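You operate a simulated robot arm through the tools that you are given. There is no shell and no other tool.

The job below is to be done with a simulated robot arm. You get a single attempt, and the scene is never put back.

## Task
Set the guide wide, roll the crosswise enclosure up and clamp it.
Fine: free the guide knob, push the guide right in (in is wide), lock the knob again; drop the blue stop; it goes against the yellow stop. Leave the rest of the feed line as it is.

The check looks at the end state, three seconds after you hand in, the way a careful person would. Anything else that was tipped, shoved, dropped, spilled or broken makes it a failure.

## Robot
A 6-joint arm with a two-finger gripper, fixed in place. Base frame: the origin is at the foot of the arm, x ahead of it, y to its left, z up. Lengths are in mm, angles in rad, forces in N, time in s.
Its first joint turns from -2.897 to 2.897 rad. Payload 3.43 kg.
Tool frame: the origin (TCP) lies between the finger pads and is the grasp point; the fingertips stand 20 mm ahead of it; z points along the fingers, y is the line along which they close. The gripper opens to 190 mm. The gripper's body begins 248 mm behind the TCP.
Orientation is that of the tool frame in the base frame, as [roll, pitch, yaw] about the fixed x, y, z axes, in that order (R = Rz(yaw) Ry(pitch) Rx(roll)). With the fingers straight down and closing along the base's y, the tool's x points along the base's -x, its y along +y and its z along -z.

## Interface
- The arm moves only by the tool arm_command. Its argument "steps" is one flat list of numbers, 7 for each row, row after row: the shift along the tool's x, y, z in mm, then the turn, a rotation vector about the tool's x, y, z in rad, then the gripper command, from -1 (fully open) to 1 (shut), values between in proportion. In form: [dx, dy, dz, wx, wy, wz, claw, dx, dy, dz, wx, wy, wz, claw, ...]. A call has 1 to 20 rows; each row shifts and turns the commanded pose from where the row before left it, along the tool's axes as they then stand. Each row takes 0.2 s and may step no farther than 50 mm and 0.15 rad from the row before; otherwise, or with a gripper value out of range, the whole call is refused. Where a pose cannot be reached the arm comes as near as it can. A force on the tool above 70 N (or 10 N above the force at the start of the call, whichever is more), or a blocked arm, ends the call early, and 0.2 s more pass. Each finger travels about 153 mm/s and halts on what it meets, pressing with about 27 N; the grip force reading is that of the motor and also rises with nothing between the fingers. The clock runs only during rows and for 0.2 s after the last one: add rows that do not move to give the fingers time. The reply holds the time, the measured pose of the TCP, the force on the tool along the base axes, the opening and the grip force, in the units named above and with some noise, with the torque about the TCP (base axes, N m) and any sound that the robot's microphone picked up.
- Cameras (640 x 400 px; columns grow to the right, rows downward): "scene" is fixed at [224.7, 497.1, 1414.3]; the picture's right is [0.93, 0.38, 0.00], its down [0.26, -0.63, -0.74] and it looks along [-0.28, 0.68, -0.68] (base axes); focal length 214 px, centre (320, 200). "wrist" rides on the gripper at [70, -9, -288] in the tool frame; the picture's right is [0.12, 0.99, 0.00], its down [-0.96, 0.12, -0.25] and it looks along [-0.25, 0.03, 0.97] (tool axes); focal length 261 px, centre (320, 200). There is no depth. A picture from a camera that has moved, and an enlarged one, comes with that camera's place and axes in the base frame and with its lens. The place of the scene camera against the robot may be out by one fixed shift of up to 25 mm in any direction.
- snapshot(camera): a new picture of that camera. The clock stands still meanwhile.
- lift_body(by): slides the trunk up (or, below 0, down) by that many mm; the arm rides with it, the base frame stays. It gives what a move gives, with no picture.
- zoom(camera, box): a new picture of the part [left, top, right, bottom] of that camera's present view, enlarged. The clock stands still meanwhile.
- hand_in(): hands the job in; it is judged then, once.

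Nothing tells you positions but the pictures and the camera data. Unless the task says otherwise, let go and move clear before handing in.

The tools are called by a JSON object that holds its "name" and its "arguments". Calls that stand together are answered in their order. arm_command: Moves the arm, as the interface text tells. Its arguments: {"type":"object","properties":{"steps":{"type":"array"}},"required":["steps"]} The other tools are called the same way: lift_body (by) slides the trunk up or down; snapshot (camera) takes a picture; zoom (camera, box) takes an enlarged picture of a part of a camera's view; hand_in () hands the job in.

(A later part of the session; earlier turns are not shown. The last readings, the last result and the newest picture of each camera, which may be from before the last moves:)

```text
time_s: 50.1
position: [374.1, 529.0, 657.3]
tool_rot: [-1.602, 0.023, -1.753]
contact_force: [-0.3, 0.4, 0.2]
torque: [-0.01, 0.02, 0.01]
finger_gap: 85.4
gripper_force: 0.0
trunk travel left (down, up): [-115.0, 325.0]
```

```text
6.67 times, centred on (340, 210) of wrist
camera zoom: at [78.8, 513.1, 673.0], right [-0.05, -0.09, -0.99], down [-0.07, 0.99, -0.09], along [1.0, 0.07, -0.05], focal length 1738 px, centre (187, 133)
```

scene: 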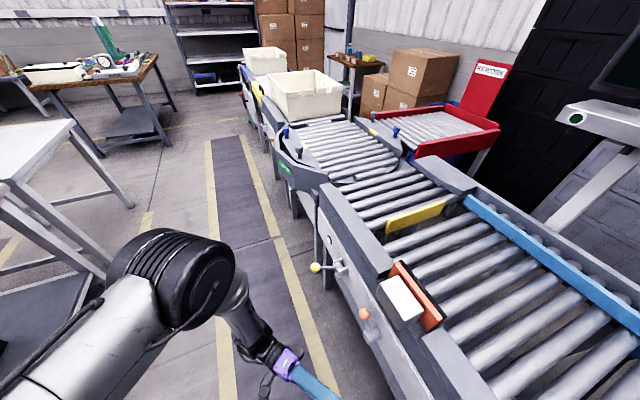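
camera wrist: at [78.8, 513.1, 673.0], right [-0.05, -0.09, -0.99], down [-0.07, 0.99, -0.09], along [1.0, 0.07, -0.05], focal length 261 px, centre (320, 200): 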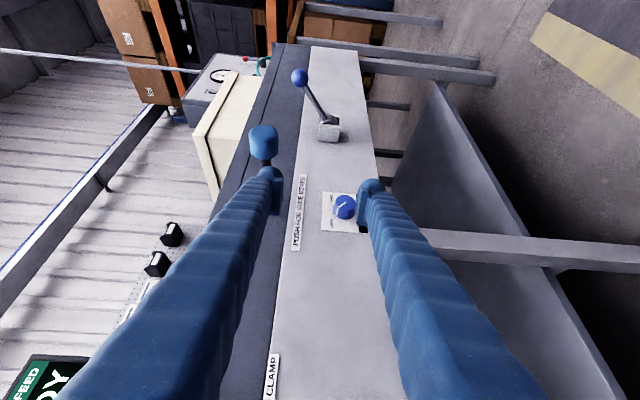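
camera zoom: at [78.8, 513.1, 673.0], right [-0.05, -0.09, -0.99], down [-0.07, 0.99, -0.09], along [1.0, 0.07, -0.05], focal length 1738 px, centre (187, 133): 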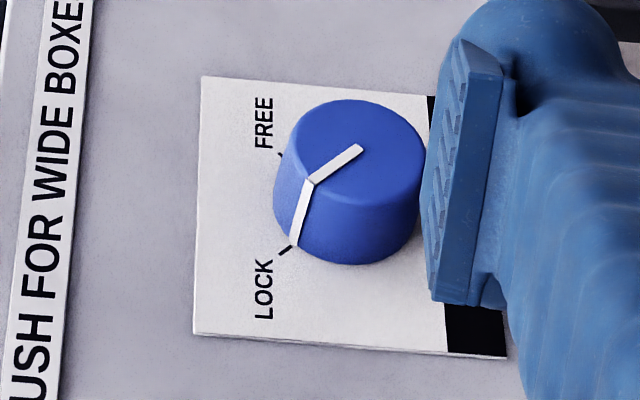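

I can read the knob now: it's at LOCK and needs a quarter turn clockwise to FREE. I estimate its face at about (519, 545, 606), radius about 18. I'll line up with its axis and move in part-way.

{"name": "arm_command", "arguments": {"steps": [-16.5, 25.5, 0, 0, 0, 0, 0.1, -16.5, 25.5, 0, 0, 0, 0, 0.1, 0, 0, 30, 0, 0, 0, 0.1, 0, 0, 30, 0, 0, 0, 0.1]}}

{"name": "snapshot", "arguments": {"camera": "wrist"}}

{"name": "zoom", "arguments": {"camera": "wrist", "box": [240, 140, 400, 240]}}

```text
time_s: 51.1
position: [437.0, 551.5, 603.5]
tool_rot: [-1.602, 0.022, -1.753]
contact_force: [0.6, 0.5, 0.2]
torque: [-0.01, -0.02, -0.01]
finger_gap: 85.8
gripper_force: 0.0
trunk travel left (down, up): [-115.0, 325.0]
```

```text
taken
camera wrist: at [142.8, 535.4, 620.1], right [-0.05, -0.09, -0.99], down [-0.07, 0.99, -0.09], along [1.0, 0.07, -0.05], focal length 261 px, centre (320, 200)
```

wrist: 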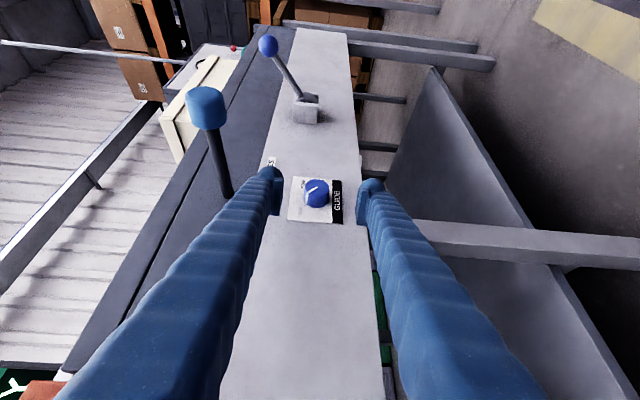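

```text
4.00 times, centred on (320, 190) of wrist
camera zoom: at [142.8, 535.4, 620.1], right [-0.05, -0.09, -0.99], down [-0.07, 0.99, -0.09], along [1.0, 0.07, -0.05], focal length 1043 px, centre (320, 240)
```

zoom: 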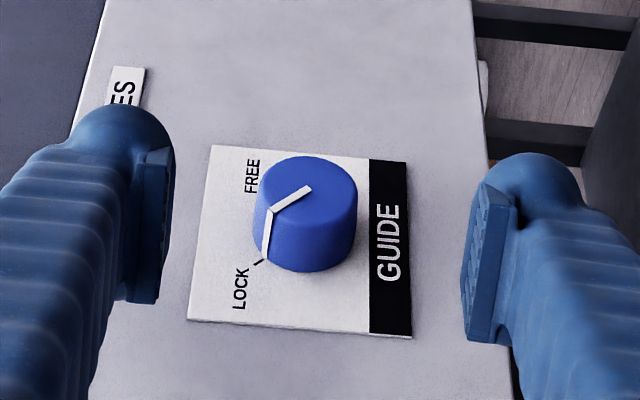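

{"name": "arm_command", "arguments": {"steps": [5, -4.5, 25, 0, 0, 0, 0.1, 0, 0, 25, 0, 0, 0, 0.1, 0, 0, 23.5, 0, 0, 0, 0.1]}}

{"name": "snapshot", "arguments": {"camera": "wrist"}}

{"name": "zoom", "arguments": {"camera": "wrist", "box": [240, 120, 400, 220]}}

```text
time_s: 51.9
position: [509.8, 535.1, 607.1]
tool_rot: [-1.601, 0.021, -1.752]
contact_force: [-1.2, 0.4, 0.6]
torque: [0.01, 0.0, 0.04]
finger_gap: 85.7
gripper_force: 0.1
trunk travel left (down, up): [-115.0, 325.0]
```

```text
taken
camera wrist: at [214.3, 518.5, 624.0], right [-0.05, -0.09, -0.99], down [-0.07, 0.99, -0.09], along [1.0, 0.07, -0.05], focal length 261 px, centre (320, 200)
```

wrist: 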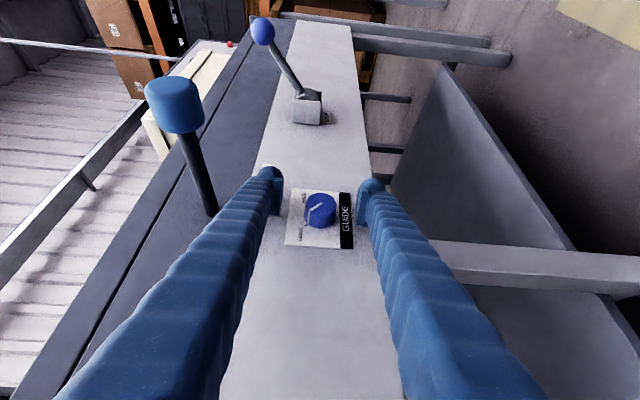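

```text
4.00 times, centred on (320, 170) of wrist
camera zoom: at [214.3, 518.5, 624.0], right [-0.05, -0.09, -0.99], down [-0.07, 0.99, -0.09], along [1.0, 0.07, -0.05], focal length 1043 px, centre (320, 320)
```

zoom: 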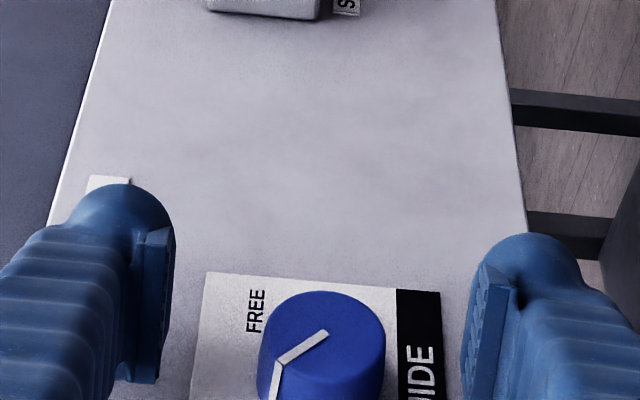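

{"name": "arm_command", "arguments": {"steps": [-4.1, 1, 2.8, 0, 0, 0, 0.1, 0, 0, 0, 0.123, 0, -0.085, 0.1, 0, 0, 0, 0.123, 0, -0.085, 0.1]}}

{"name": "zoom", "arguments": {"camera": "wrist", "box": [240, 140, 400, 240]}}

```text
time_s: 52.7
position: [513.2, 539.2, 606.7]
tool_rot: [-1.353, -0.148, -1.769]
contact_force: [-0.1, 0.9, 0.9]
torque: [0.01, 0.14, -0.03]
finger_gap: 85.5
gripper_force: 0.0
trunk travel left (down, up): [-115.0, 325.0]
```

```text
4.00 times, centred on (320, 190) of wrist
camera zoom: at [220.6, 519.8, 564.0], right [0.16, -0.3, -0.94], down [-0.03, 0.95, -0.3], along [0.99, 0.08, 0.14], focal length 1043 px, centre (320, 240)
```

zoom: 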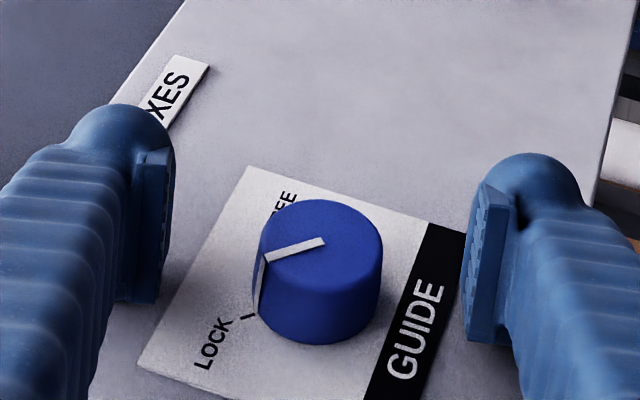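

{"name": "arm_command", "arguments": {"steps": [0, 0, 0, 0.123, 0, -0.085, 0.1, 0, 0, 0, 0.123, 0, -0.085, 0.1]}}

{"name": "zoom", "arguments": {"camera": "wrist", "box": [240, 140, 400, 240]}}

{"name": "snapshot", "arguments": {"camera": "scene"}}

```text
time_s: 53.3
position: [512.1, 538.3, 606.2]
tool_rot: [-1.093, -0.305, -1.83]
contact_force: [-0.2, -0.4, 0.7]
torque: [0.02, 0.09, -0.05]
finger_gap: 85.5
gripper_force: 0.1
trunk travel left (down, up): [-115.0, 325.0]
```

```text
4.00 times, centred on (320, 190) of wrist
camera zoom: at [235.4, 504.8, 509.3], right [0.35, -0.48, -0.8], down [0.06, 0.87, -0.5], along [0.94, 0.13, 0.33], focal length 1043 px, centre (320, 240)
```

zoom: 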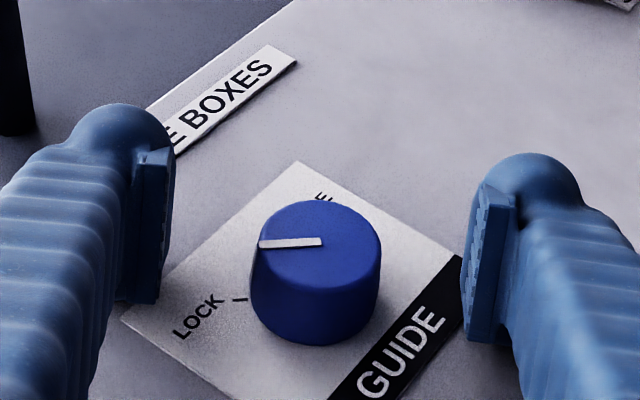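

```text
taken
```

scene: 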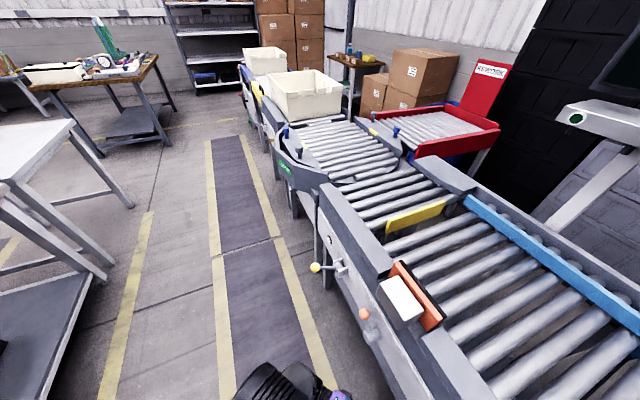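

The gripper is at -32° around the knob. I'll close on it and turn clockwise about 90°.

{"name": "arm_command", "arguments": {"steps": [0, 0, 0, 0, 0, 0, 0.9, 0, 0, 0, 0, 0, 0, 0.9, 0, 0, 0, -0.123, 0, 0.085, 0.9, 0, 0, 0, -0.123, 0, 0.085, 0.9, 0, 0, 0, -0.123, 0, 0.085, 0.9]}}

{"name": "zoom", "arguments": {"camera": "wrist", "box": [240, 140, 400, 240]}}

```text
time_s: 54.5
position: [513.7, 538.7, 605.7]
tool_rot: [-1.478, -0.062, -1.756]
contact_force: [4.3, 2.1, 0.7]
torque: [-0.3, 0.28, 0.05]
finger_gap: 34.7
gripper_force: 45.0
trunk travel left (down, up): [-115.0, 325.0]
```

```text
4.00 times, centred on (320, 190) of wrist
camera zoom: at [217.4, 521.8, 592.8], right [0.05, -0.19, -0.98], down [-0.06, 0.98, -0.2], along [1.0, 0.07, 0.04], focal length 1043 px, centre (320, 240)
```

zoom: 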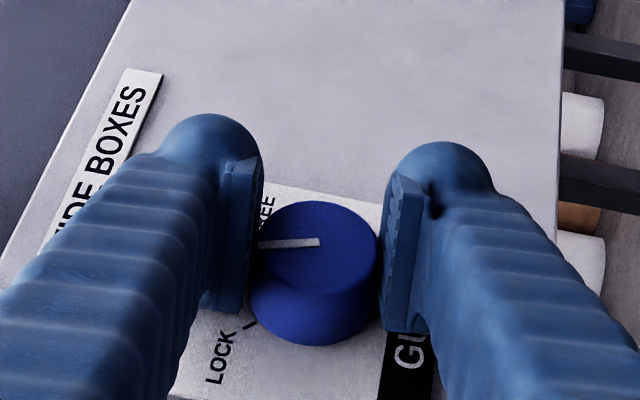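

It turns with the gripper. I'll continue the rotation.

{"name": "arm_command", "arguments": {"steps": [0, 0, 0, -0.123, 0, 0.085, 0.9, 0, 0, 0, -0.123, 0, 0.085, 0.9, 0, 0, 0, -0.123, 0, 0.085, 0.9, 0, 0, 0, -0.123, 0, 0.085, 0.9, 0, 0, 0, -0.123, 0, 0.085, 0.9]}}

{"name": "zoom", "arguments": {"camera": "wrist", "box": [240, 140, 400, 240]}}

{"name": "snapshot", "arguments": {"camera": "wrist"}}

```text
time_s: 55.7
position: [511.9, 537.9, 604.2]
tool_rot: [-2.12, 0.343, -1.848]
contact_force: [8.0, 8.3, -17.2]
torque: [-0.15, 0.0, 0.53]
finger_gap: 35.0
gripper_force: 45.1
trunk travel left (down, up): [-115.0, 325.0]
```

```text
4.00 times, centred on (320, 190) of wrist
camera zoom: at [247.6, 490.7, 728.6], right [-0.45, 0.31, -0.84], down [-0.01, 0.94, 0.35], along [0.89, 0.17, -0.42], focal length 1043 px, centre (320, 240)
```

zoom: 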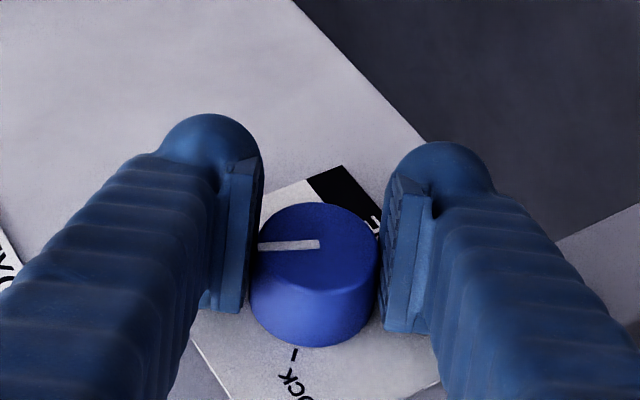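

```text
taken
camera wrist: at [247.6, 490.7, 728.6], right [-0.45, 0.31, -0.84], down [-0.01, 0.94, 0.35], along [0.89, 0.17, -0.42], focal length 261 px, centre (320, 200)
```

wrist: 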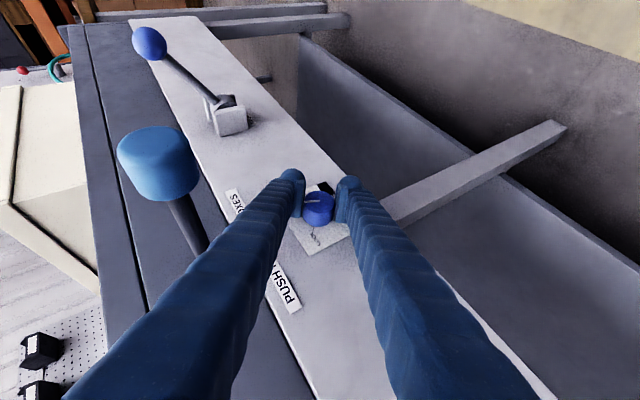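

{"name": "arm_command", "arguments": {"steps": [0, 0, 0, -0.123, 0, 0.085, 0.9, 0, 0, 0, -0.123, 0, 0.085, 0.9, 0, 0, 0, -0.074, 0, 0.051, 0.9]}}

{"name": "snapshot", "arguments": {"camera": "wrist"}}

{"name": "zoom", "arguments": {"camera": "wrist", "box": [240, 140, 400, 240]}}

```text
time_s: 56.6
position: [511.3, 539.2, 604.5]
tool_rot: [-2.493, 0.505, -2.016]
contact_force: [-14.1, 24.0, -29.2]
torque: [-7.12, -14.71, -13.73]
finger_gap: 35.0
gripper_force: 44.9
trunk travel left (down, up): [-115.0, 325.0]
stopped in row 3: the force on the tool passed its limit at 104 N (the readings are from after the stop); the commanded pose is now the measured one
```

```text
taken
camera wrist: at [285.0, 453.4, 774.8], right [-0.63, 0.51, -0.58], down [0.12, 0.81, 0.58], along [0.76, 0.3, -0.57], focal length 261 px, centre (320, 200)
```

wrist: 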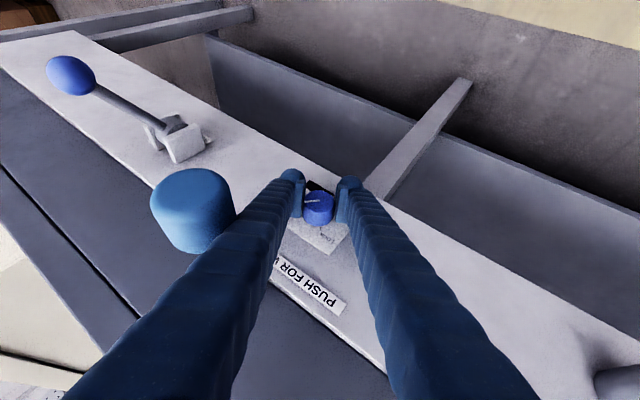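

```text
4.00 times, centred on (320, 190) of wrist
camera zoom: at [285.0, 453.4, 774.8], right [-0.63, 0.51, -0.58], down [0.12, 0.81, 0.58], along [0.76, 0.3, -0.57], focal length 1043 px, centre (320, 240)
```

zoom: 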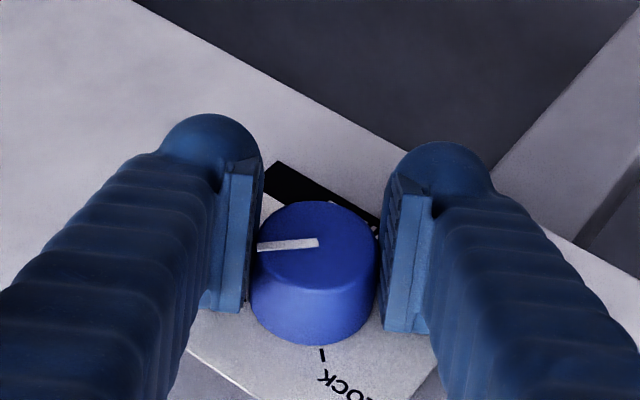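

The knob is turned about 85°. One finger now touches the push handle, so I'll open slightly and swing back to look.

{"name": "arm_command", "arguments": {"steps": [0, 0, 0, 0.02, 0, -0.014, 0.56, 0, 0, 0, 0.041, 0, -0.028, 0.5, 0, 0, 0, 0.123, 0, -0.085, 0.4, 0, 0, 0, 0.123, 0, -0.085, 0.3, 0, 0, 0, 0.123, 0, -0.085, 0.2]}}

{"name": "zoom", "arguments": {"camera": "wrist", "box": [240, 140, 400, 240]}}

{"name": "snapshot", "arguments": {"camera": "wrist"}}

```text
time_s: 57.8
position: [511.4, 536.7, 605.5]
tool_rot: [-1.981, 0.274, -1.813]
contact_force: [-0.1, -0.2, -0.6]
torque: [0.04, 0.11, 0.05]
finger_gap: 76.1
gripper_force: 0.1
trunk travel left (down, up): [-115.0, 325.0]
```

```text
4.00 times, centred on (320, 190) of wrist
camera zoom: at [235.5, 503.5, 705.3], right [-0.35, 0.22, -0.91], down [-0.04, 0.97, 0.25], along [0.93, 0.13, -0.33], focal length 1043 px, centre (320, 240)
```

zoom: 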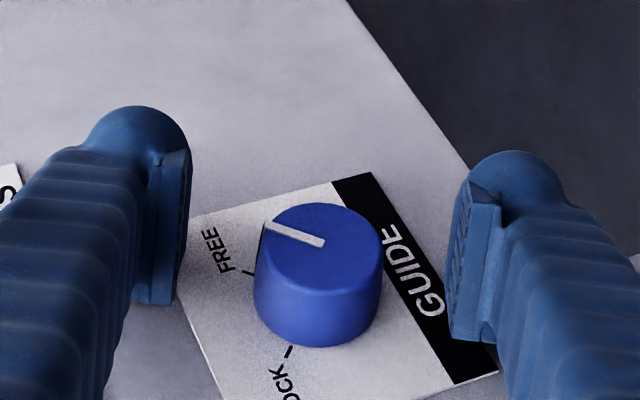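

```text
taken
camera wrist: at [235.5, 503.5, 705.3], right [-0.35, 0.22, -0.91], down [-0.04, 0.97, 0.25], along [0.93, 0.13, -0.33], focal length 261 px, centre (320, 200)
```

wrist: 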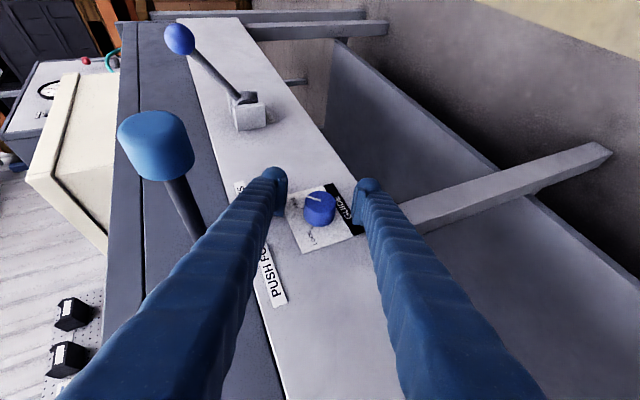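

The knob indicator is now at FREE. Next I'll back out, return to tool-down with the fingers closed, and get in front of the guide push handle.

{"name": "arm_command", "arguments": {"steps": [0, 0, -45, 0, 0, 0, 0.2, 0, 0, -45, 0, 0, 0, 0.2, 0, 0, -45, 0, 0, 0, 0.5, 33, 0, -23, 0, 0, 0, 0.9, 33, 0, -23, 0, 0, 0, 0.9, 0, 0, 0, -0.123, 0, 0.085, 0.9, 0, 0, 0, -0.123, 0, 0.085, 0.9, 0, 0, 0, -0.123, 0, 0.085, 0.9, 0, 0, 0, -0.123, 0, 0.085, 0.9, 0, 0, 0, -0.123, 0, 0.085, 0.9, 0, 0, 0, -0.123, 0, 0.085, 0.9, 0, 0, 0, -0.123, 0, 0.085, 0.9]}}

{"name": "arm_command", "arguments": {"steps": [0, 0, -20, 0, 0.15, 0, 0.9, 0, 0, -20, 0, 0.15, 0, 0.9, 0, 0, -20, 0, 0.15, 0, 0.9, 0, 0, -20, 0, 0.15, 0, 0.9]}}

{"name": "snapshot", "arguments": {"camera": "wrist"}}

```text
time_s: 60.4
position: [333.5, 505.5, 654.6]
tool_rot: [-3.103, 0.602, -2.344]
contact_force: [-0.2, 1.0, 0.0]
torque: [-0.06, -0.04, -0.06]
finger_gap: 9.7
gripper_force: 0.0
out of reach, approached as far as the arm can: row 12
trunk travel left (down, up): [-115.0, 325.0]
```

```text
time_s: 61.4
position: [293.5, 519.8, 709.7]
tool_rot: [3.081, 0.134, -2.359]
contact_force: [-0.3, -1.0, -0.6]
torque: [-0.02, -0.02, -0.03]
finger_gap: 9.7
gripper_force: 0.0
out of reach, approached as far as the arm can: row 3, 4
trunk travel left (down, up): [-115.0, 325.0]
```

```text
taken
camera wrist: at [235.5, 426.9, 985.3], right [-0.79, 0.61, 0.04], down [0.58, 0.72, 0.38], along [0.2, 0.32, -0.92], focal length 261 px, centre (320, 200)
```

wrist: 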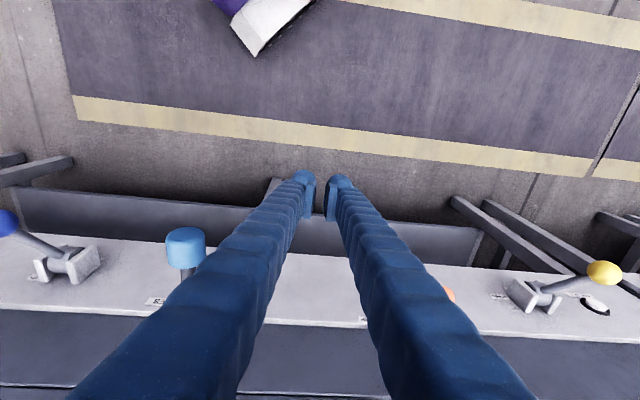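

{"name": "arm_command", "arguments": {"steps": [0, -47, -13.3, 0.03, 0, 0, 0.95, 0, -47, -13.3, 0.03, 0, 0, 0.95, 0, -47, -13.3, 0, 0, 0, 0.95]}}

{"name": "snapshot", "arguments": {"camera": "wrist"}}

```text
time_s: 62.2
position: [411.1, 384.4, 769.1]
tool_rot: [-3.046, 0.009, -2.362]
contact_force: [0.4, 0.2, -0.2]
torque: [-0.13, -0.07, -0.02]
finger_gap: 4.8
gripper_force: 0.0
trunk travel left (down, up): [-115.0, 325.0]
```

```text
taken
camera wrist: at [346.7, 347.4, 1056.9], right [-0.78, 0.62, -0.09], down [0.59, 0.77, 0.24], along [0.22, 0.13, -0.97], focal length 261 px, centre (320, 200)
```

wrist: 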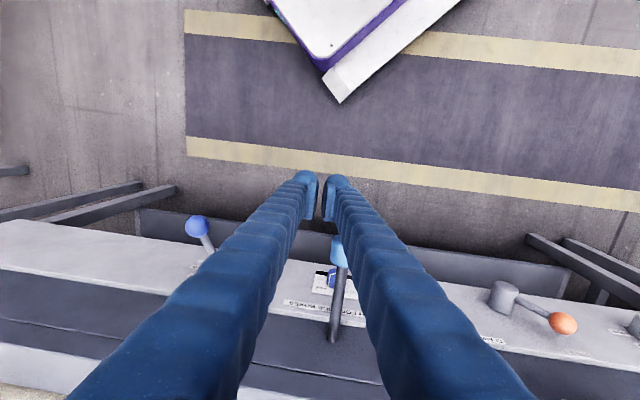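

{"name": "arm_command", "arguments": {"steps": [0, 37, 17, -0.09, 0, 0, 1.0, -15, 0, 0, 0, 0, 0, 1.0]}}

{"name": "zoom", "arguments": {"camera": "wrist", "box": [240, 150, 440, 300]}}

```text
time_s: 62.8
position: [398.7, 421.0, 749.3]
tool_rot: [-3.14, 0.008, -2.362]
contact_force: [0.6, -0.6, -0.7]
torque: [-0.04, 0.0, 0.02]
finger_gap: 0.0
gripper_force: 27.3
trunk travel left (down, up): [-115.0, 325.0]
```

```text
2.67 times, centred on (340, 225) of wrist
camera zoom: at [352.2, 366.2, 1036.8], right [-0.78, 0.62, 0.0], down [0.6, 0.76, 0.25], along [0.16, 0.2, -0.97], focal length 695 px, centre (267, 133)
```

zoom: 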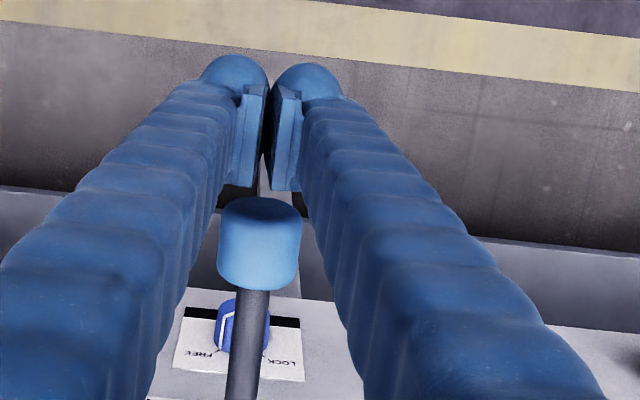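

{"name": "arm_command", "arguments": {"steps": [-10, 0, 0, 0, 0, 0, 1.0, -10, 0, 0, 0, 0, 0, 1.0, -10, 0, 0, 0, 0, 0, 1.0, -10, 0, 0, 0, 0, 0, 1.0]}}

{"name": "snapshot", "arguments": {"camera": "wrist"}}

```text
time_s: 63.8
position: [427.9, 448.8, 750.4]
tool_rot: [-3.14, 0.009, -2.363]
contact_force: [-1.2, -0.6, -1.1]
torque: [-0.06, 0.02, -0.02]
finger_gap: 0.0
gripper_force: 27.0
trunk travel left (down, up): [-115.0, 325.0]
```

```text
taken
camera wrist: at [381.3, 393.1, 1037.9], right [-0.78, 0.62, 0.0], down [0.6, 0.76, 0.26], along [0.16, 0.2, -0.97], focal length 261 px, centre (320, 200)
```

wrist: 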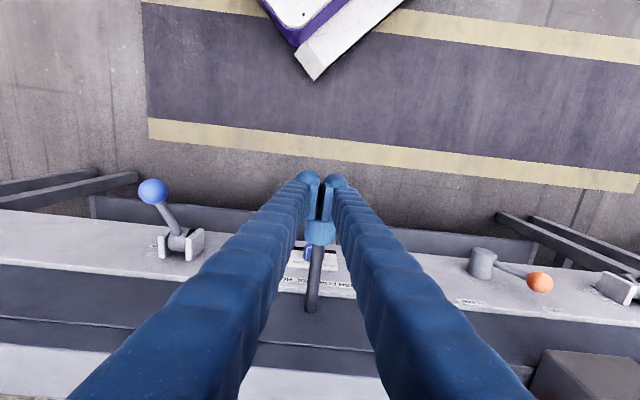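

{"name": "arm_command", "arguments": {"steps": [-12, 0, 0, 0, 0, 0, 1.0, -12, 0, 0, 0, 0, 0, 1.0, -12, 0, 0, 0, 0, 0, 1.0, -12, 0, 0, 0, 0, 0, 1.0]}}

{"name": "snapshot", "arguments": {"camera": "wrist"}}

{"name": "snapshot", "arguments": {"camera": "scene"}}

```text
time_s: 64.8
position: [461.6, 483.0, 750.3]
tool_rot: [-3.139, 0.006, -2.364]
contact_force: [-0.7, -1.0, -1.3]
torque: [0.02, -0.01, 0.01]
finger_gap: 0.3
gripper_force: 26.8
trunk travel left (down, up): [-115.0, 325.0]
```

```text
taken
camera wrist: at [415.0, 426.6, 1039.0], right [-0.78, 0.62, 0.0], down [0.6, 0.76, 0.25], along [0.16, 0.2, -0.97], focal length 261 px, centre (320, 200)
```

wrist: 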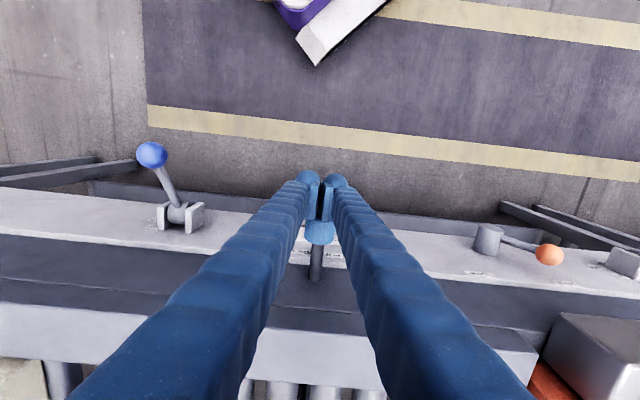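

```text
taken
```

scene: 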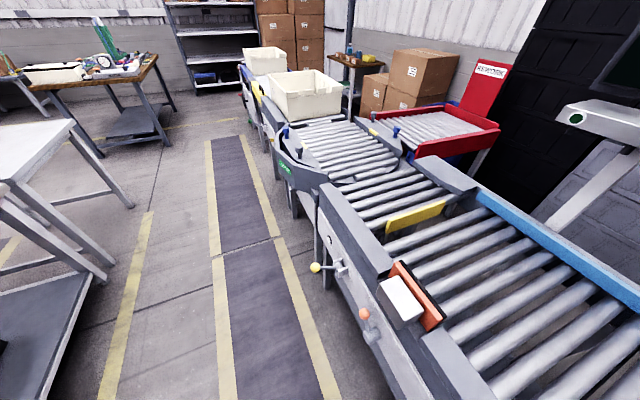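

The guide is sliding toward the far rail. I'll keep pushing until it stops.

{"name": "arm_command", "arguments": {"steps": [-8, 0, 0, 0, 0, 0, 1.0, -8, 0, 0, 0, 0, 0, 1.0, -8, 0, 0, 0, 0, 0, 1.0, -8, 0, 0, 0, 0, 0, 1.0]}}

{"name": "snapshot", "arguments": {"camera": "wrist"}}

{"name": "zoom", "arguments": {"camera": "scene", "box": [400, 170, 640, 320]}}

```text
time_s: 65.8
position: [482.7, 503.2, 751.2]
tool_rot: [-3.14, 0.004, -2.363]
contact_force: [-8.7, -7.8, 0.7]
torque: [-0.05, 0.05, 0.05]
finger_gap: 5.9
gripper_force: 34.5
trunk travel left (down, up): [-115.0, 325.0]
```

```text
taken
camera wrist: at [437.2, 448.3, 1039.1], right [-0.78, 0.62, 0.0], down [0.6, 0.76, 0.25], along [0.16, 0.2, -0.97], focal length 261 px, centre (320, 200)
```

wrist: 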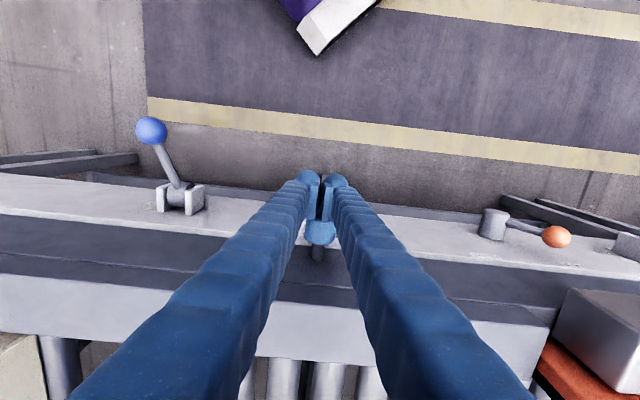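

```text
2.67 times, centred on (520, 245) of scene
camera zoom: at [224.7, 497.1, 1414.3], right [0.93, 0.38, 0.0], down [0.26, -0.63, -0.74], along [-0.28, 0.68, -0.68], focal length 572 px, centre (-213, 80)
```

zoom: 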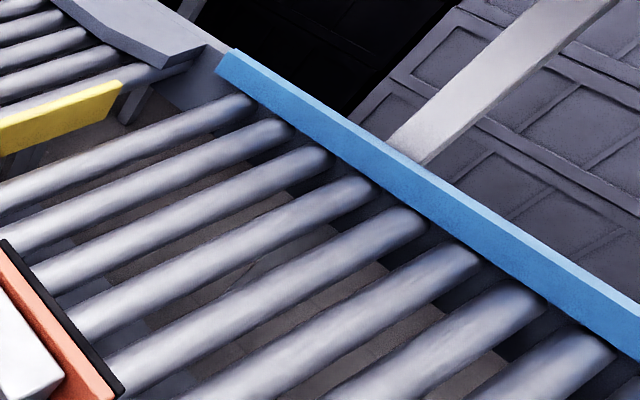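

{"name": "arm_command", "arguments": {"steps": [-4, 0, 0, 0, 0, 0, 1.0, -4, 0, 0, 0, 0, 0, 1.0, -3, 0, 0, 0, 0, 0, 1.0]}}

{"name": "zoom", "arguments": {"camera": "wrist", "box": [260, 160, 400, 280]}}

{"name": "zoom", "arguments": {"camera": "scene", "box": [400, 170, 640, 320]}}

```text
time_s: 66.6
position: [483.4, 503.7, 751.5]
tool_rot: [-3.139, -0.009, -2.363]
contact_force: [-47.3, -42.2, 10.8]
torque: [-0.07, 0.29, 0.13]
finger_gap: 6.1
gripper_force: 34.3
trunk travel left (down, up): [-115.0, 325.0]
```

```text
3.33 times, centred on (330, 220) of wrist
camera zoom: at [440.0, 451.6, 1040.3], right [-0.78, 0.62, 0.0], down [0.6, 0.76, 0.24], along [0.15, 0.19, -0.97], focal length 869 px, centre (287, 133)
```

zoom: 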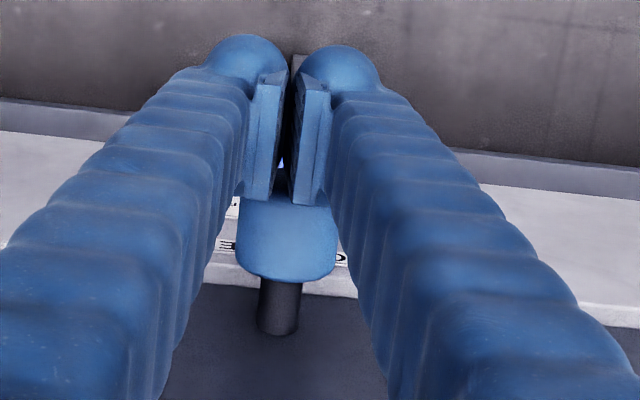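

```text
2.67 times, centred on (520, 245) of scene
camera zoom: at [224.7, 497.1, 1414.3], right [0.93, 0.38, 0.0], down [0.26, -0.63, -0.74], along [-0.28, 0.68, -0.68], focal length 572 px, centre (-213, 80)
```

zoom: 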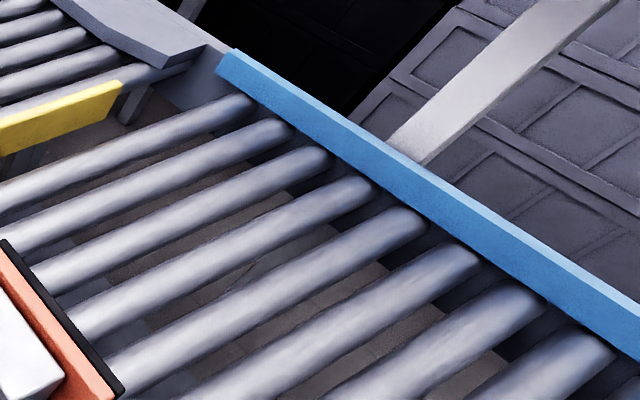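

The guide is hard against its end stop (about 63 N, no further movement), so it is fully wide. I'll back off and go around to the knob to lock it again.

{"name": "arm_command", "arguments": {"steps": [30, 0, 0, 0, 0, 0, 0.9, 30, 0, 0, 0, 0, 0, 0.9, 0, 40, 0, 0, 0, 0, 0.9, 0, 40, 0, 0, 0, 0, 0.9, 0, 40, 0, 0, 0, 0, 0.9, 0, 0, 0, 0, -0.15, 0, 0.9, 0, 0, 0, 0, -0.15, 0, 0.9, 0, 0, 0, 0, -0.15, 0, 0.9, 0, 0, 0, 0, -0.15, 0, 0.9]}}

{"name": "arm_command", "arguments": {"steps": [0, 0, 0, 0.12, 0, -0.083, 0.9, 0, 0, 0, 0.12, 0, -0.083, 0.9, 0, 0, 0, 0.12, 0, -0.083, 0.9, 0, 0, 0, 0.12, 0, -0.083, 0.6, 0, 0, 0, 0.12, 0, -0.083, 0.3, 0, 0, 0, 0.12, 0, -0.083, 0.1]}}

{"name": "snapshot", "arguments": {"camera": "wrist"}}

```text
time_s: 68.6
position: [379.0, 514.2, 744.1]
tool_rot: [-3.084, 0.263, -2.515]
contact_force: [1.0, 1.9, 0.6]
torque: [-0.25, 0.23, -0.06]
finger_gap: 9.8
gripper_force: 0.1
out of reach, approached as far as the arm can: row 7, 8, 9
trunk travel left (down, up): [-115.0, 325.0]
```

```text
time_s: 70.0
position: [373.5, 547.6, 751.5]
tool_rot: [-2.248, 0.169, -1.906]
contact_force: [0.1, 0.1, 0.4]
torque: [0.01, 0.03, 0.02]
finger_gap: 85.5
gripper_force: 0.0
trunk travel left (down, up): [-115.0, 325.0]
```

```text
taken
camera wrist: at [133.3, 526.1, 924.5], right [-0.58, 0.22, -0.78], down [0.06, 0.97, 0.23], along [0.81, 0.09, -0.58], focal length 261 px, centre (320, 200)
```

wrist: 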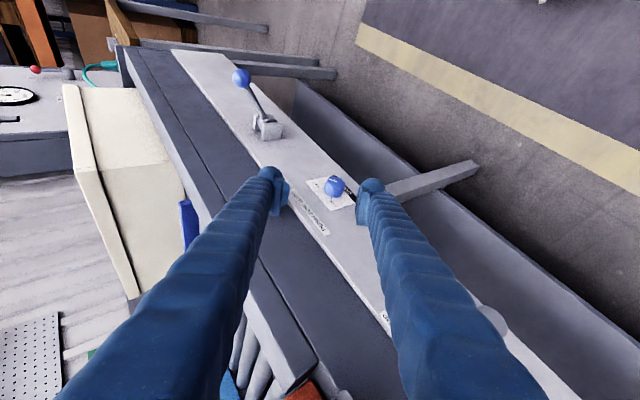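

{"name": "arm_command", "arguments": {"steps": [0, 0, 0, 0, 0, 0.086, 0.1, 0, 0, 0, 0, 0, 0.086, 0.1, -6, 35, 0, 0, 0, 0, 0.1, 0, 0, 40, 0, 0, 0, 0.1, 0, 0, 40, 0, 0, 0, 0.1, 0, 0, 40, 0, 0, 0, 0.1]}}

{"name": "snapshot", "arguments": {"camera": "wrist"}}

{"name": "zoom", "arguments": {"camera": "wrist", "box": [240, 120, 400, 220]}}

```text
time_s: 71.4
position: [452.2, 554.0, 654.3]
tool_rot: [-2.279, 0.302, -2.019]
contact_force: [0.6, -8.0, -10.8]
torque: [0.71, 0.34, -0.23]
finger_gap: 83.4
gripper_force: 0.0
trunk travel left (down, up): [-115.0, 325.0]
```

```text
taken
camera wrist: at [206.6, 534.6, 818.0], right [-0.53, 0.38, -0.76], down [0.15, 0.92, 0.36], along [0.83, 0.07, -0.55], focal length 261 px, centre (320, 200)
```

wrist: 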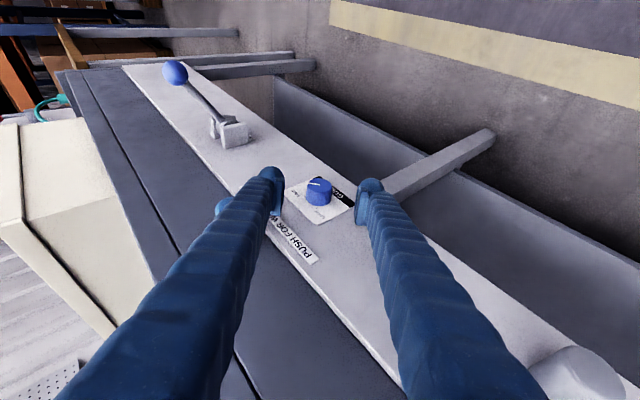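

```text
4.00 times, centred on (320, 170) of wrist
camera zoom: at [206.6, 534.6, 818.0], right [-0.53, 0.38, -0.76], down [0.15, 0.92, 0.36], along [0.83, 0.07, -0.55], focal length 1043 px, centre (320, 320)
```

zoom: 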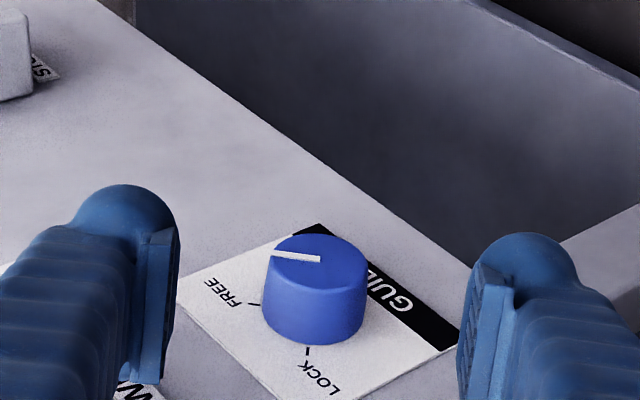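

The upper finger is just brushing the handle. I'll narrow the opening to clear it and continue in.

{"name": "arm_command", "arguments": {"steps": [0, 0, -5, 0, 0, 0, 0.4, 3, -1.5, 27, 0, 0, 0, 0.4, 0, 0, 28, 0, 0, 0, 0.4, 0, 0, 28, 0, 0, 0, 0.4]}}

{"name": "snapshot", "arguments": {"camera": "wrist"}}

{"name": "zoom", "arguments": {"camera": "wrist", "box": [240, 140, 400, 240]}}

```text
time_s: 72.4
position: [510.1, 537.7, 607.3]
tool_rot: [-2.279, 0.304, -2.019]
contact_force: [-0.5, 0.2, 0.9]
torque: [0.01, -0.01, 0.05]
finger_gap: 56.9
gripper_force: 0.1
trunk travel left (down, up): [-115.0, 325.0]
```

```text
taken
camera wrist: at [263.9, 518.2, 769.6], right [-0.53, 0.38, -0.76], down [0.15, 0.92, 0.36], along [0.83, 0.08, -0.55], focal length 261 px, centre (320, 200)
```

wrist: 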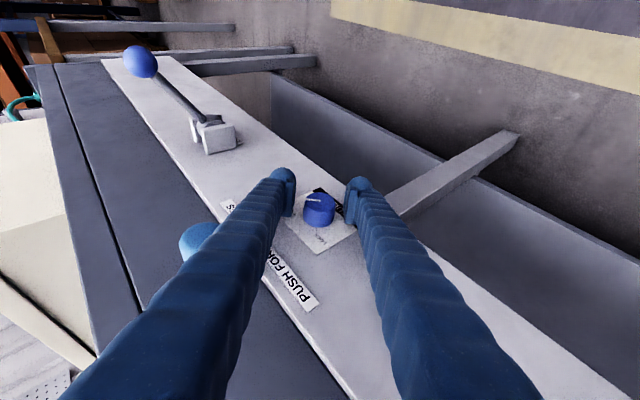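

```text
4.00 times, centred on (320, 190) of wrist
camera zoom: at [263.9, 518.2, 769.6], right [-0.53, 0.38, -0.76], down [0.15, 0.92, 0.36], along [0.83, 0.08, -0.55], focal length 1043 px, centre (320, 240)
```

zoom: 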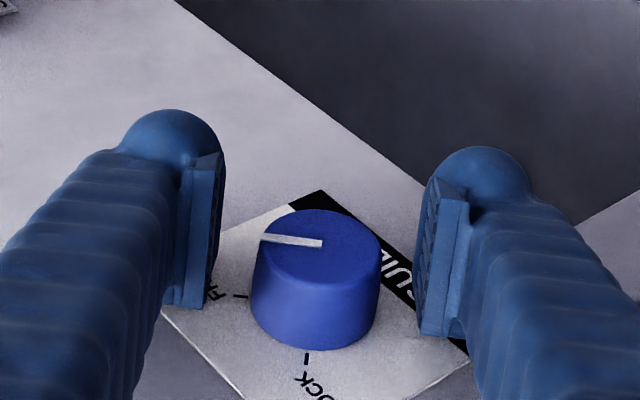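

{"name": "arm_command", "arguments": {"steps": [0, 0, 0, -0.108, 0, 0.052, 0.4, 0, 0, 0, 0, 0, 0, 0.9, 0, 0, 0, 0, 0, 0, 0.9, 0, 0, 0, 0.135, 0, -0.065, 0.9, 0, 0, 0, 0.135, 0, -0.065, 0.9, 0, 0, 0, 0.135, 0, -0.065, 0.9, 0, 0, 0, 0.135, 0, -0.065, 0.9, 0, 0, 0, 0.135, 0, -0.065, 0.9]}}

{"name": "zoom", "arguments": {"camera": "wrist", "box": [240, 140, 400, 240]}}

```text
time_s: 74.2
position: [509.0, 537.6, 604.7]
tool_rot: [-1.686, 0.056, -1.909]
contact_force: [-26.1, 5.3, -10.8]
torque: [-0.1, 0.19, 0.08]
finger_gap: 34.3
gripper_force: 44.8
trunk travel left (down, up): [-115.0, 325.0]
```

```text
4.00 times, centred on (320, 190) of wrist
camera zoom: at [216.6, 565.1, 643.3], right [-0.13, -0.02, -0.99], down [0.08, 1.0, -0.03], along [0.99, -0.08, -0.13], focal length 1043 px, centre (320, 240)
```

zoom: 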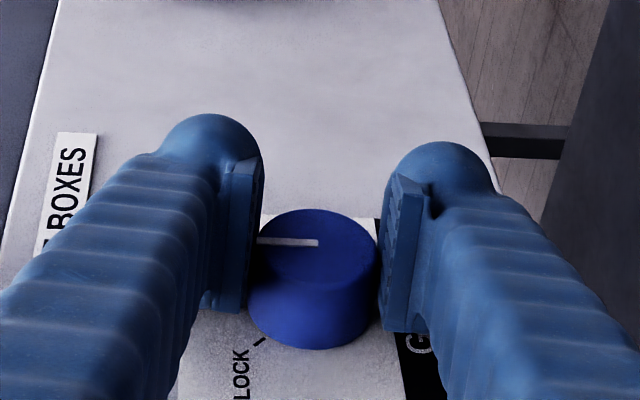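

{"name": "arm_command", "arguments": {"steps": [0, 0, -1, 0.135, 0, -0.065, 0.9, 0, 0, -1, 0.135, 0, -0.065, 0.9, 0, 0, -1, 0.135, 0, -0.065, 0.9]}}

{"name": "arm_command", "arguments": {"steps": [0, 0, 0, 0.135, 0, -0.065, 0.9, 0, 0, 0, 0.135, 0, -0.065, 0.9, 0, 0, 0, 0.063, 0, -0.03, 0.9]}}

{"name": "zoom", "arguments": {"camera": "wrist", "box": [240, 140, 400, 240]}}

```text
time_s: 75.0
position: [508.7, 537.5, 604.9]
tool_rot: [-1.281, -0.134, -1.928]
contact_force: [14.7, -10.5, -7.4]
torque: [0.27, -0.19, -0.32]
finger_gap: 34.6
gripper_force: 45.4
trunk travel left (down, up): [-115.0, 325.0]
```

```text
time_s: 75.8
position: [513.5, 539.3, 606.2]
tool_rot: [-1.122, -0.223, -1.945]
contact_force: [-32.1, -20.7, -13.3]
torque: [-0.18, 0.1, 0.09]
finger_gap: 34.7
gripper_force: 45.2
out of reach, approached as far as the arm can: row 2, 3
trunk travel left (down, up): [-115.0, 325.0]
```

```text
4.00 times, centred on (320, 190) of wrist
camera zoom: at [234.5, 547.8, 508.1], right [0.29, -0.45, -0.85], down [0.17, 0.89, -0.42], along [0.94, -0.02, 0.33], focal length 1043 px, centre (320, 240)
```

zoom: 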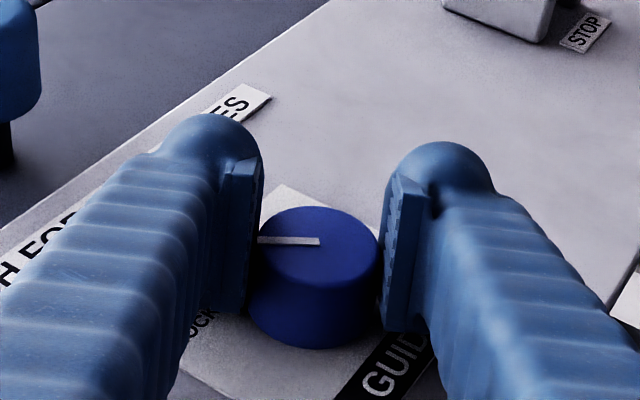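

Nearly there, but the arm has reached its limit. I'll release, swing back and check how far the knob got.

{"name": "arm_command", "arguments": {"steps": [0, 0, 0, 0, 0, 0, 0.4, 0, 0, 0, -0.135, 0, 0.065, 0.3, 0, 0, 0, -0.135, 0, 0.065, 0.3, 0, 0, 0, -0.135, 0, 0.065, 0.3]}}

{"name": "zoom", "arguments": {"camera": "wrist", "box": [240, 140, 400, 240]}}

```text
time_s: 76.5
position: [512.2, 541.1, 607.7]
tool_rot: [-1.358, -0.118, -1.906]
contact_force: [-0.4, -5.3, 1.3]
torque: [0.2, -0.19, -0.09]
finger_gap: 67.2
gripper_force: 0.1
trunk travel left (down, up): [-115.0, 325.0]
stopped in row 3: the force on the tool passed its limit at 153 N (the readings are from after the stop); the commanded pose is now the measured one
```

```text
4.00 times, centred on (320, 190) of wrist
camera zoom: at [220.7, 563.5, 563.5], right [0.12, -0.29, -0.95], down [0.1, 0.95, -0.28], along [0.99, -0.06, 0.15], focal length 1043 px, centre (320, 240)
```

zoom: 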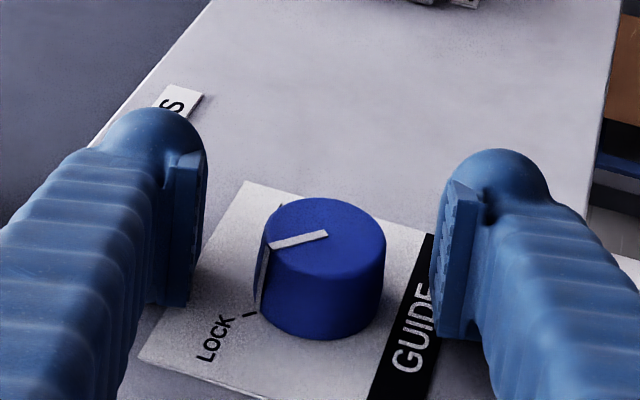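

{"name": "arm_command", "arguments": {"steps": [4, 0, -2, 0, 0, 0, 0.3, 0, 0, 0, 0, 0, 0, 0.3]}}

{"name": "zoom", "arguments": {"camera": "wrist", "box": [285, 170, 349, 220]}}

```text
time_s: 77.2
position: [508.5, 539.1, 607.7]
tool_rot: [-1.358, -0.118, -1.905]
contact_force: [-0.1, -0.8, -0.5]
torque: [-0.02, 0.02, 0.0]
finger_gap: 66.6
gripper_force: 0.2
trunk travel left (down, up): [-115.0, 325.0]
```

```text
8.00 times, centred on (317, 195) of wrist
camera zoom: at [216.8, 560.8, 564.5], right [0.12, -0.29, -0.95], down [0.1, 0.96, -0.28], along [0.99, -0.06, 0.15], focal length 2085 px, centre (344, 240)
```

zoom: 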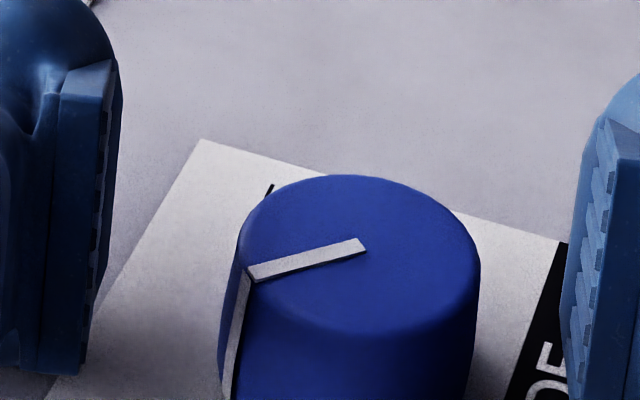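

{"name": "zoom", "arguments": {"camera": "wrist", "box": [280, 180, 360, 240]}}

```text
6.67 times, centred on (320, 210) of wrist
camera zoom: at [216.8, 560.8, 564.5], right [0.12, -0.29, -0.95], down [0.1, 0.96, -0.28], along [0.99, -0.06, 0.15], focal length 1738 px, centre (320, 133)
```

zoom: 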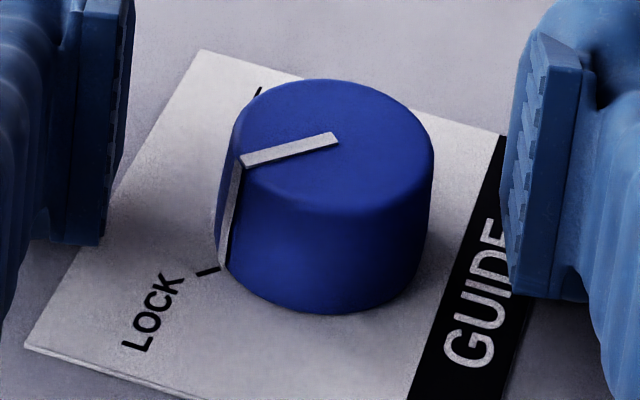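

The mark is almost on the LOCK tick, only a few degrees short. One more small twist to seat it.

{"name": "arm_command", "arguments": {"steps": [0, 0, 0, 0, 0, 0, 0.9, 0, 0, 0, 0, 0, 0, 0.9, 0, 0, 0, 0.063, 0, -0.03, 0.9, 0, 0, 0, 0.045, 0, -0.022, 0.9, 0, 0, 0, 0, 0, 0, 0.4, 0, 0, 0, 0, 0, 0, 0.3]}}

{"name": "zoom", "arguments": {"camera": "wrist", "box": [280, 180, 360, 240]}}

```text
time_s: 78.5
position: [509.4, 539.4, 607.2]
tool_rot: [-1.248, -0.168, -1.919]
contact_force: [0.2, 0.4, 0.7]
torque: [-0.01, 0.02, -0.02]
finger_gap: 66.3
gripper_force: 0.0
trunk travel left (down, up): [-115.0, 325.0]
```

```text
6.67 times, centred on (320, 210) of wrist
camera zoom: at [221.7, 555.8, 538.0], right [0.2, -0.37, -0.91], down [0.13, 0.93, -0.35], along [0.97, -0.04, 0.23], focal length 1738 px, centre (320, 133)
```

zoom: 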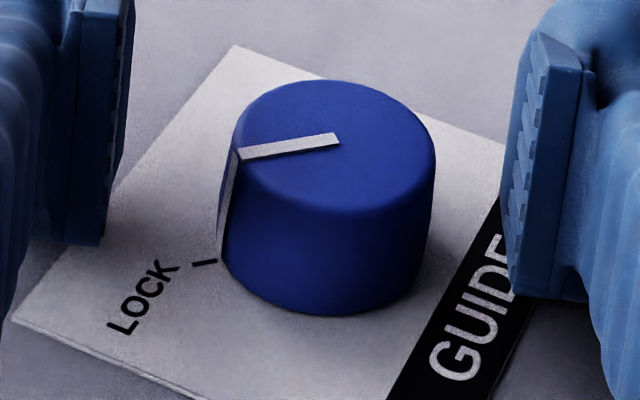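

The knob is back on LOCK with the guide wide. I'll back out and check the blue stop lever and the guide.

{"name": "arm_command", "arguments": {"steps": [2, 0, -40, 0, 0, 0, 0.3, 0, 0, -40, 0, 0, 0, 0.3, 0, 0, -40, 0, 0, 0, 0.3, 0, 0, -30, 0, 0, 0, 0.3]}}

{"name": "snapshot", "arguments": {"camera": "wrist"}}

{"name": "zoom", "arguments": {"camera": "wrist", "box": [240, 20, 400, 220]}}

{"name": "zoom", "arguments": {"camera": "scene", "box": [360, 170, 640, 400]}}

```text
time_s: 79.5
position: [372.9, 569.6, 575.2]
tool_rot: [-1.253, -0.17, -1.915]
contact_force: [-0.1, 0.9, 0.0]
torque: [-0.03, 0.01, -0.01]
finger_gap: 66.5
gripper_force: 0.0
out of reach, approached as far as the arm can: row 4
trunk travel left (down, up): [-115.0, 325.0]
```

```text
taken
camera wrist: at [84.9, 586.2, 506.3], right [0.2, -0.36, -0.91], down [0.12, 0.93, -0.35], along [0.97, -0.04, 0.23], focal length 261 px, centre (320, 200)
```

wrist: 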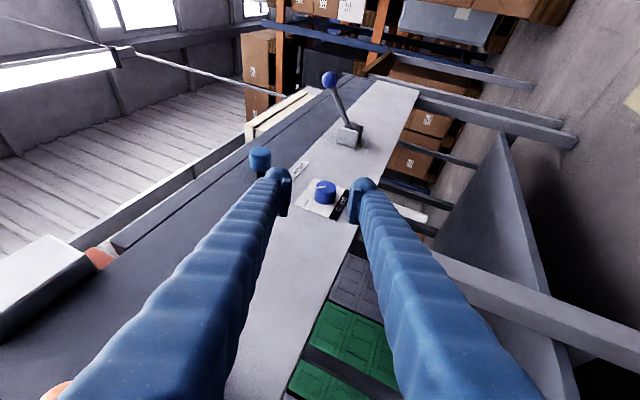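

```text
2.00 times, centred on (320, 120) of wrist
camera zoom: at [84.9, 586.2, 506.3], right [0.2, -0.36, -0.91], down [0.12, 0.93, -0.35], along [0.97, -0.04, 0.23], focal length 521 px, centre (320, 360)
```

zoom: 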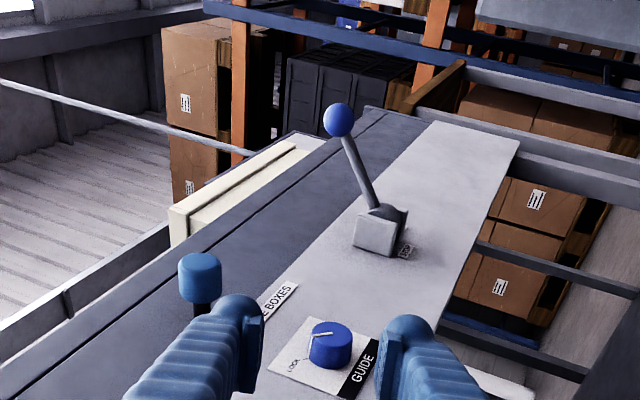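

```text
1.74 times, centred on (500, 285) of scene
camera zoom: at [224.7, 497.1, 1414.3], right [0.93, 0.38, 0.0], down [0.26, -0.63, -0.74], along [-0.28, 0.68, -0.68], focal length 373 px, centre (7, 52)
```

zoom: 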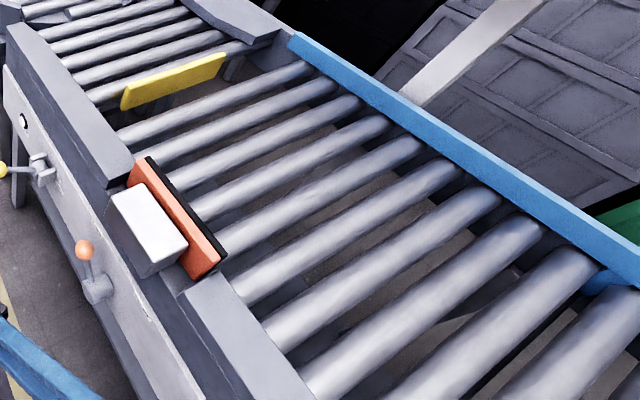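

The guide is against the far rail. The blue lever points up and out; its ball is at about (602, 316, 706) and its pivot at the panel near z 638. I'll return the tool to pointing down and press the lever from above.

{"name": "arm_command", "arguments": {"steps": [0, 0, 0, -0.133, 0, 0.064, 0.9, 0, 0, 0, -0.133, 0, 0.064, 0.9, 0, 0, 0, -0.133, 0, 0.064, 0.9, 0, 0, 0, -0.133, 0, 0.064, 0.9, 0, 0, 0, -0.133, 0, 0.064, 0.9, 0, 0, -20, -0.133, 0, 0.064, 0.9, 0, 0, -20, -0.133, 0, 0.064, 0.9, 0, 0, -20, -0.133, 0, 0.064, 0.9, 0, 0, -20, -0.133, 0, 0.064, 0.9, 0, 0, -20, -0.133, 0, 0.064, 0.9, 0, 0, -20, -0.133, 0, 0.064, 0.9, 0, 0, -20, -0.133, 0, 0.064, 0.9, 0, 0, -20, -0.133, 0, 0.064, 0.9]}}

{"name": "snapshot", "arguments": {"camera": "wrist"}}

```text
time_s: 82.3
position: [264.0, 596.8, 693.1]
tool_rot: [-3.101, 0.42, -2.329]
contact_force: [0.2, -0.6, -0.3]
torque: [-0.06, -0.06, 0.0]
finger_gap: 9.5
gripper_force: 0.0
out of reach, approached as far as the arm can: row 13
trunk travel left (down, up): [-115.0, 325.0]
```

```text
taken
camera wrist: at [137.8, 468.1, 927.6], right [-0.78, 0.61, -0.09], down [0.45, 0.65, 0.61], along [0.43, 0.44, -0.79], focal length 261 px, centre (320, 200)
```

wrist: 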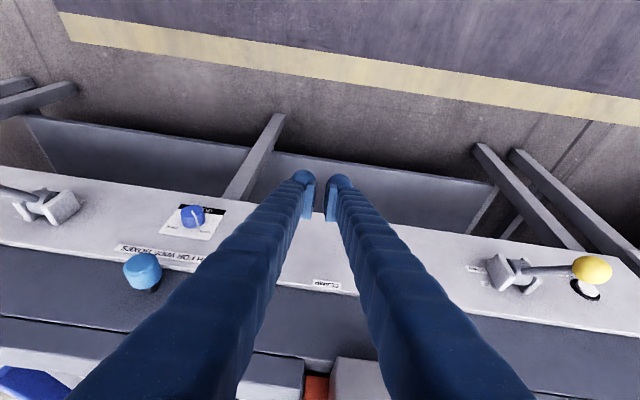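

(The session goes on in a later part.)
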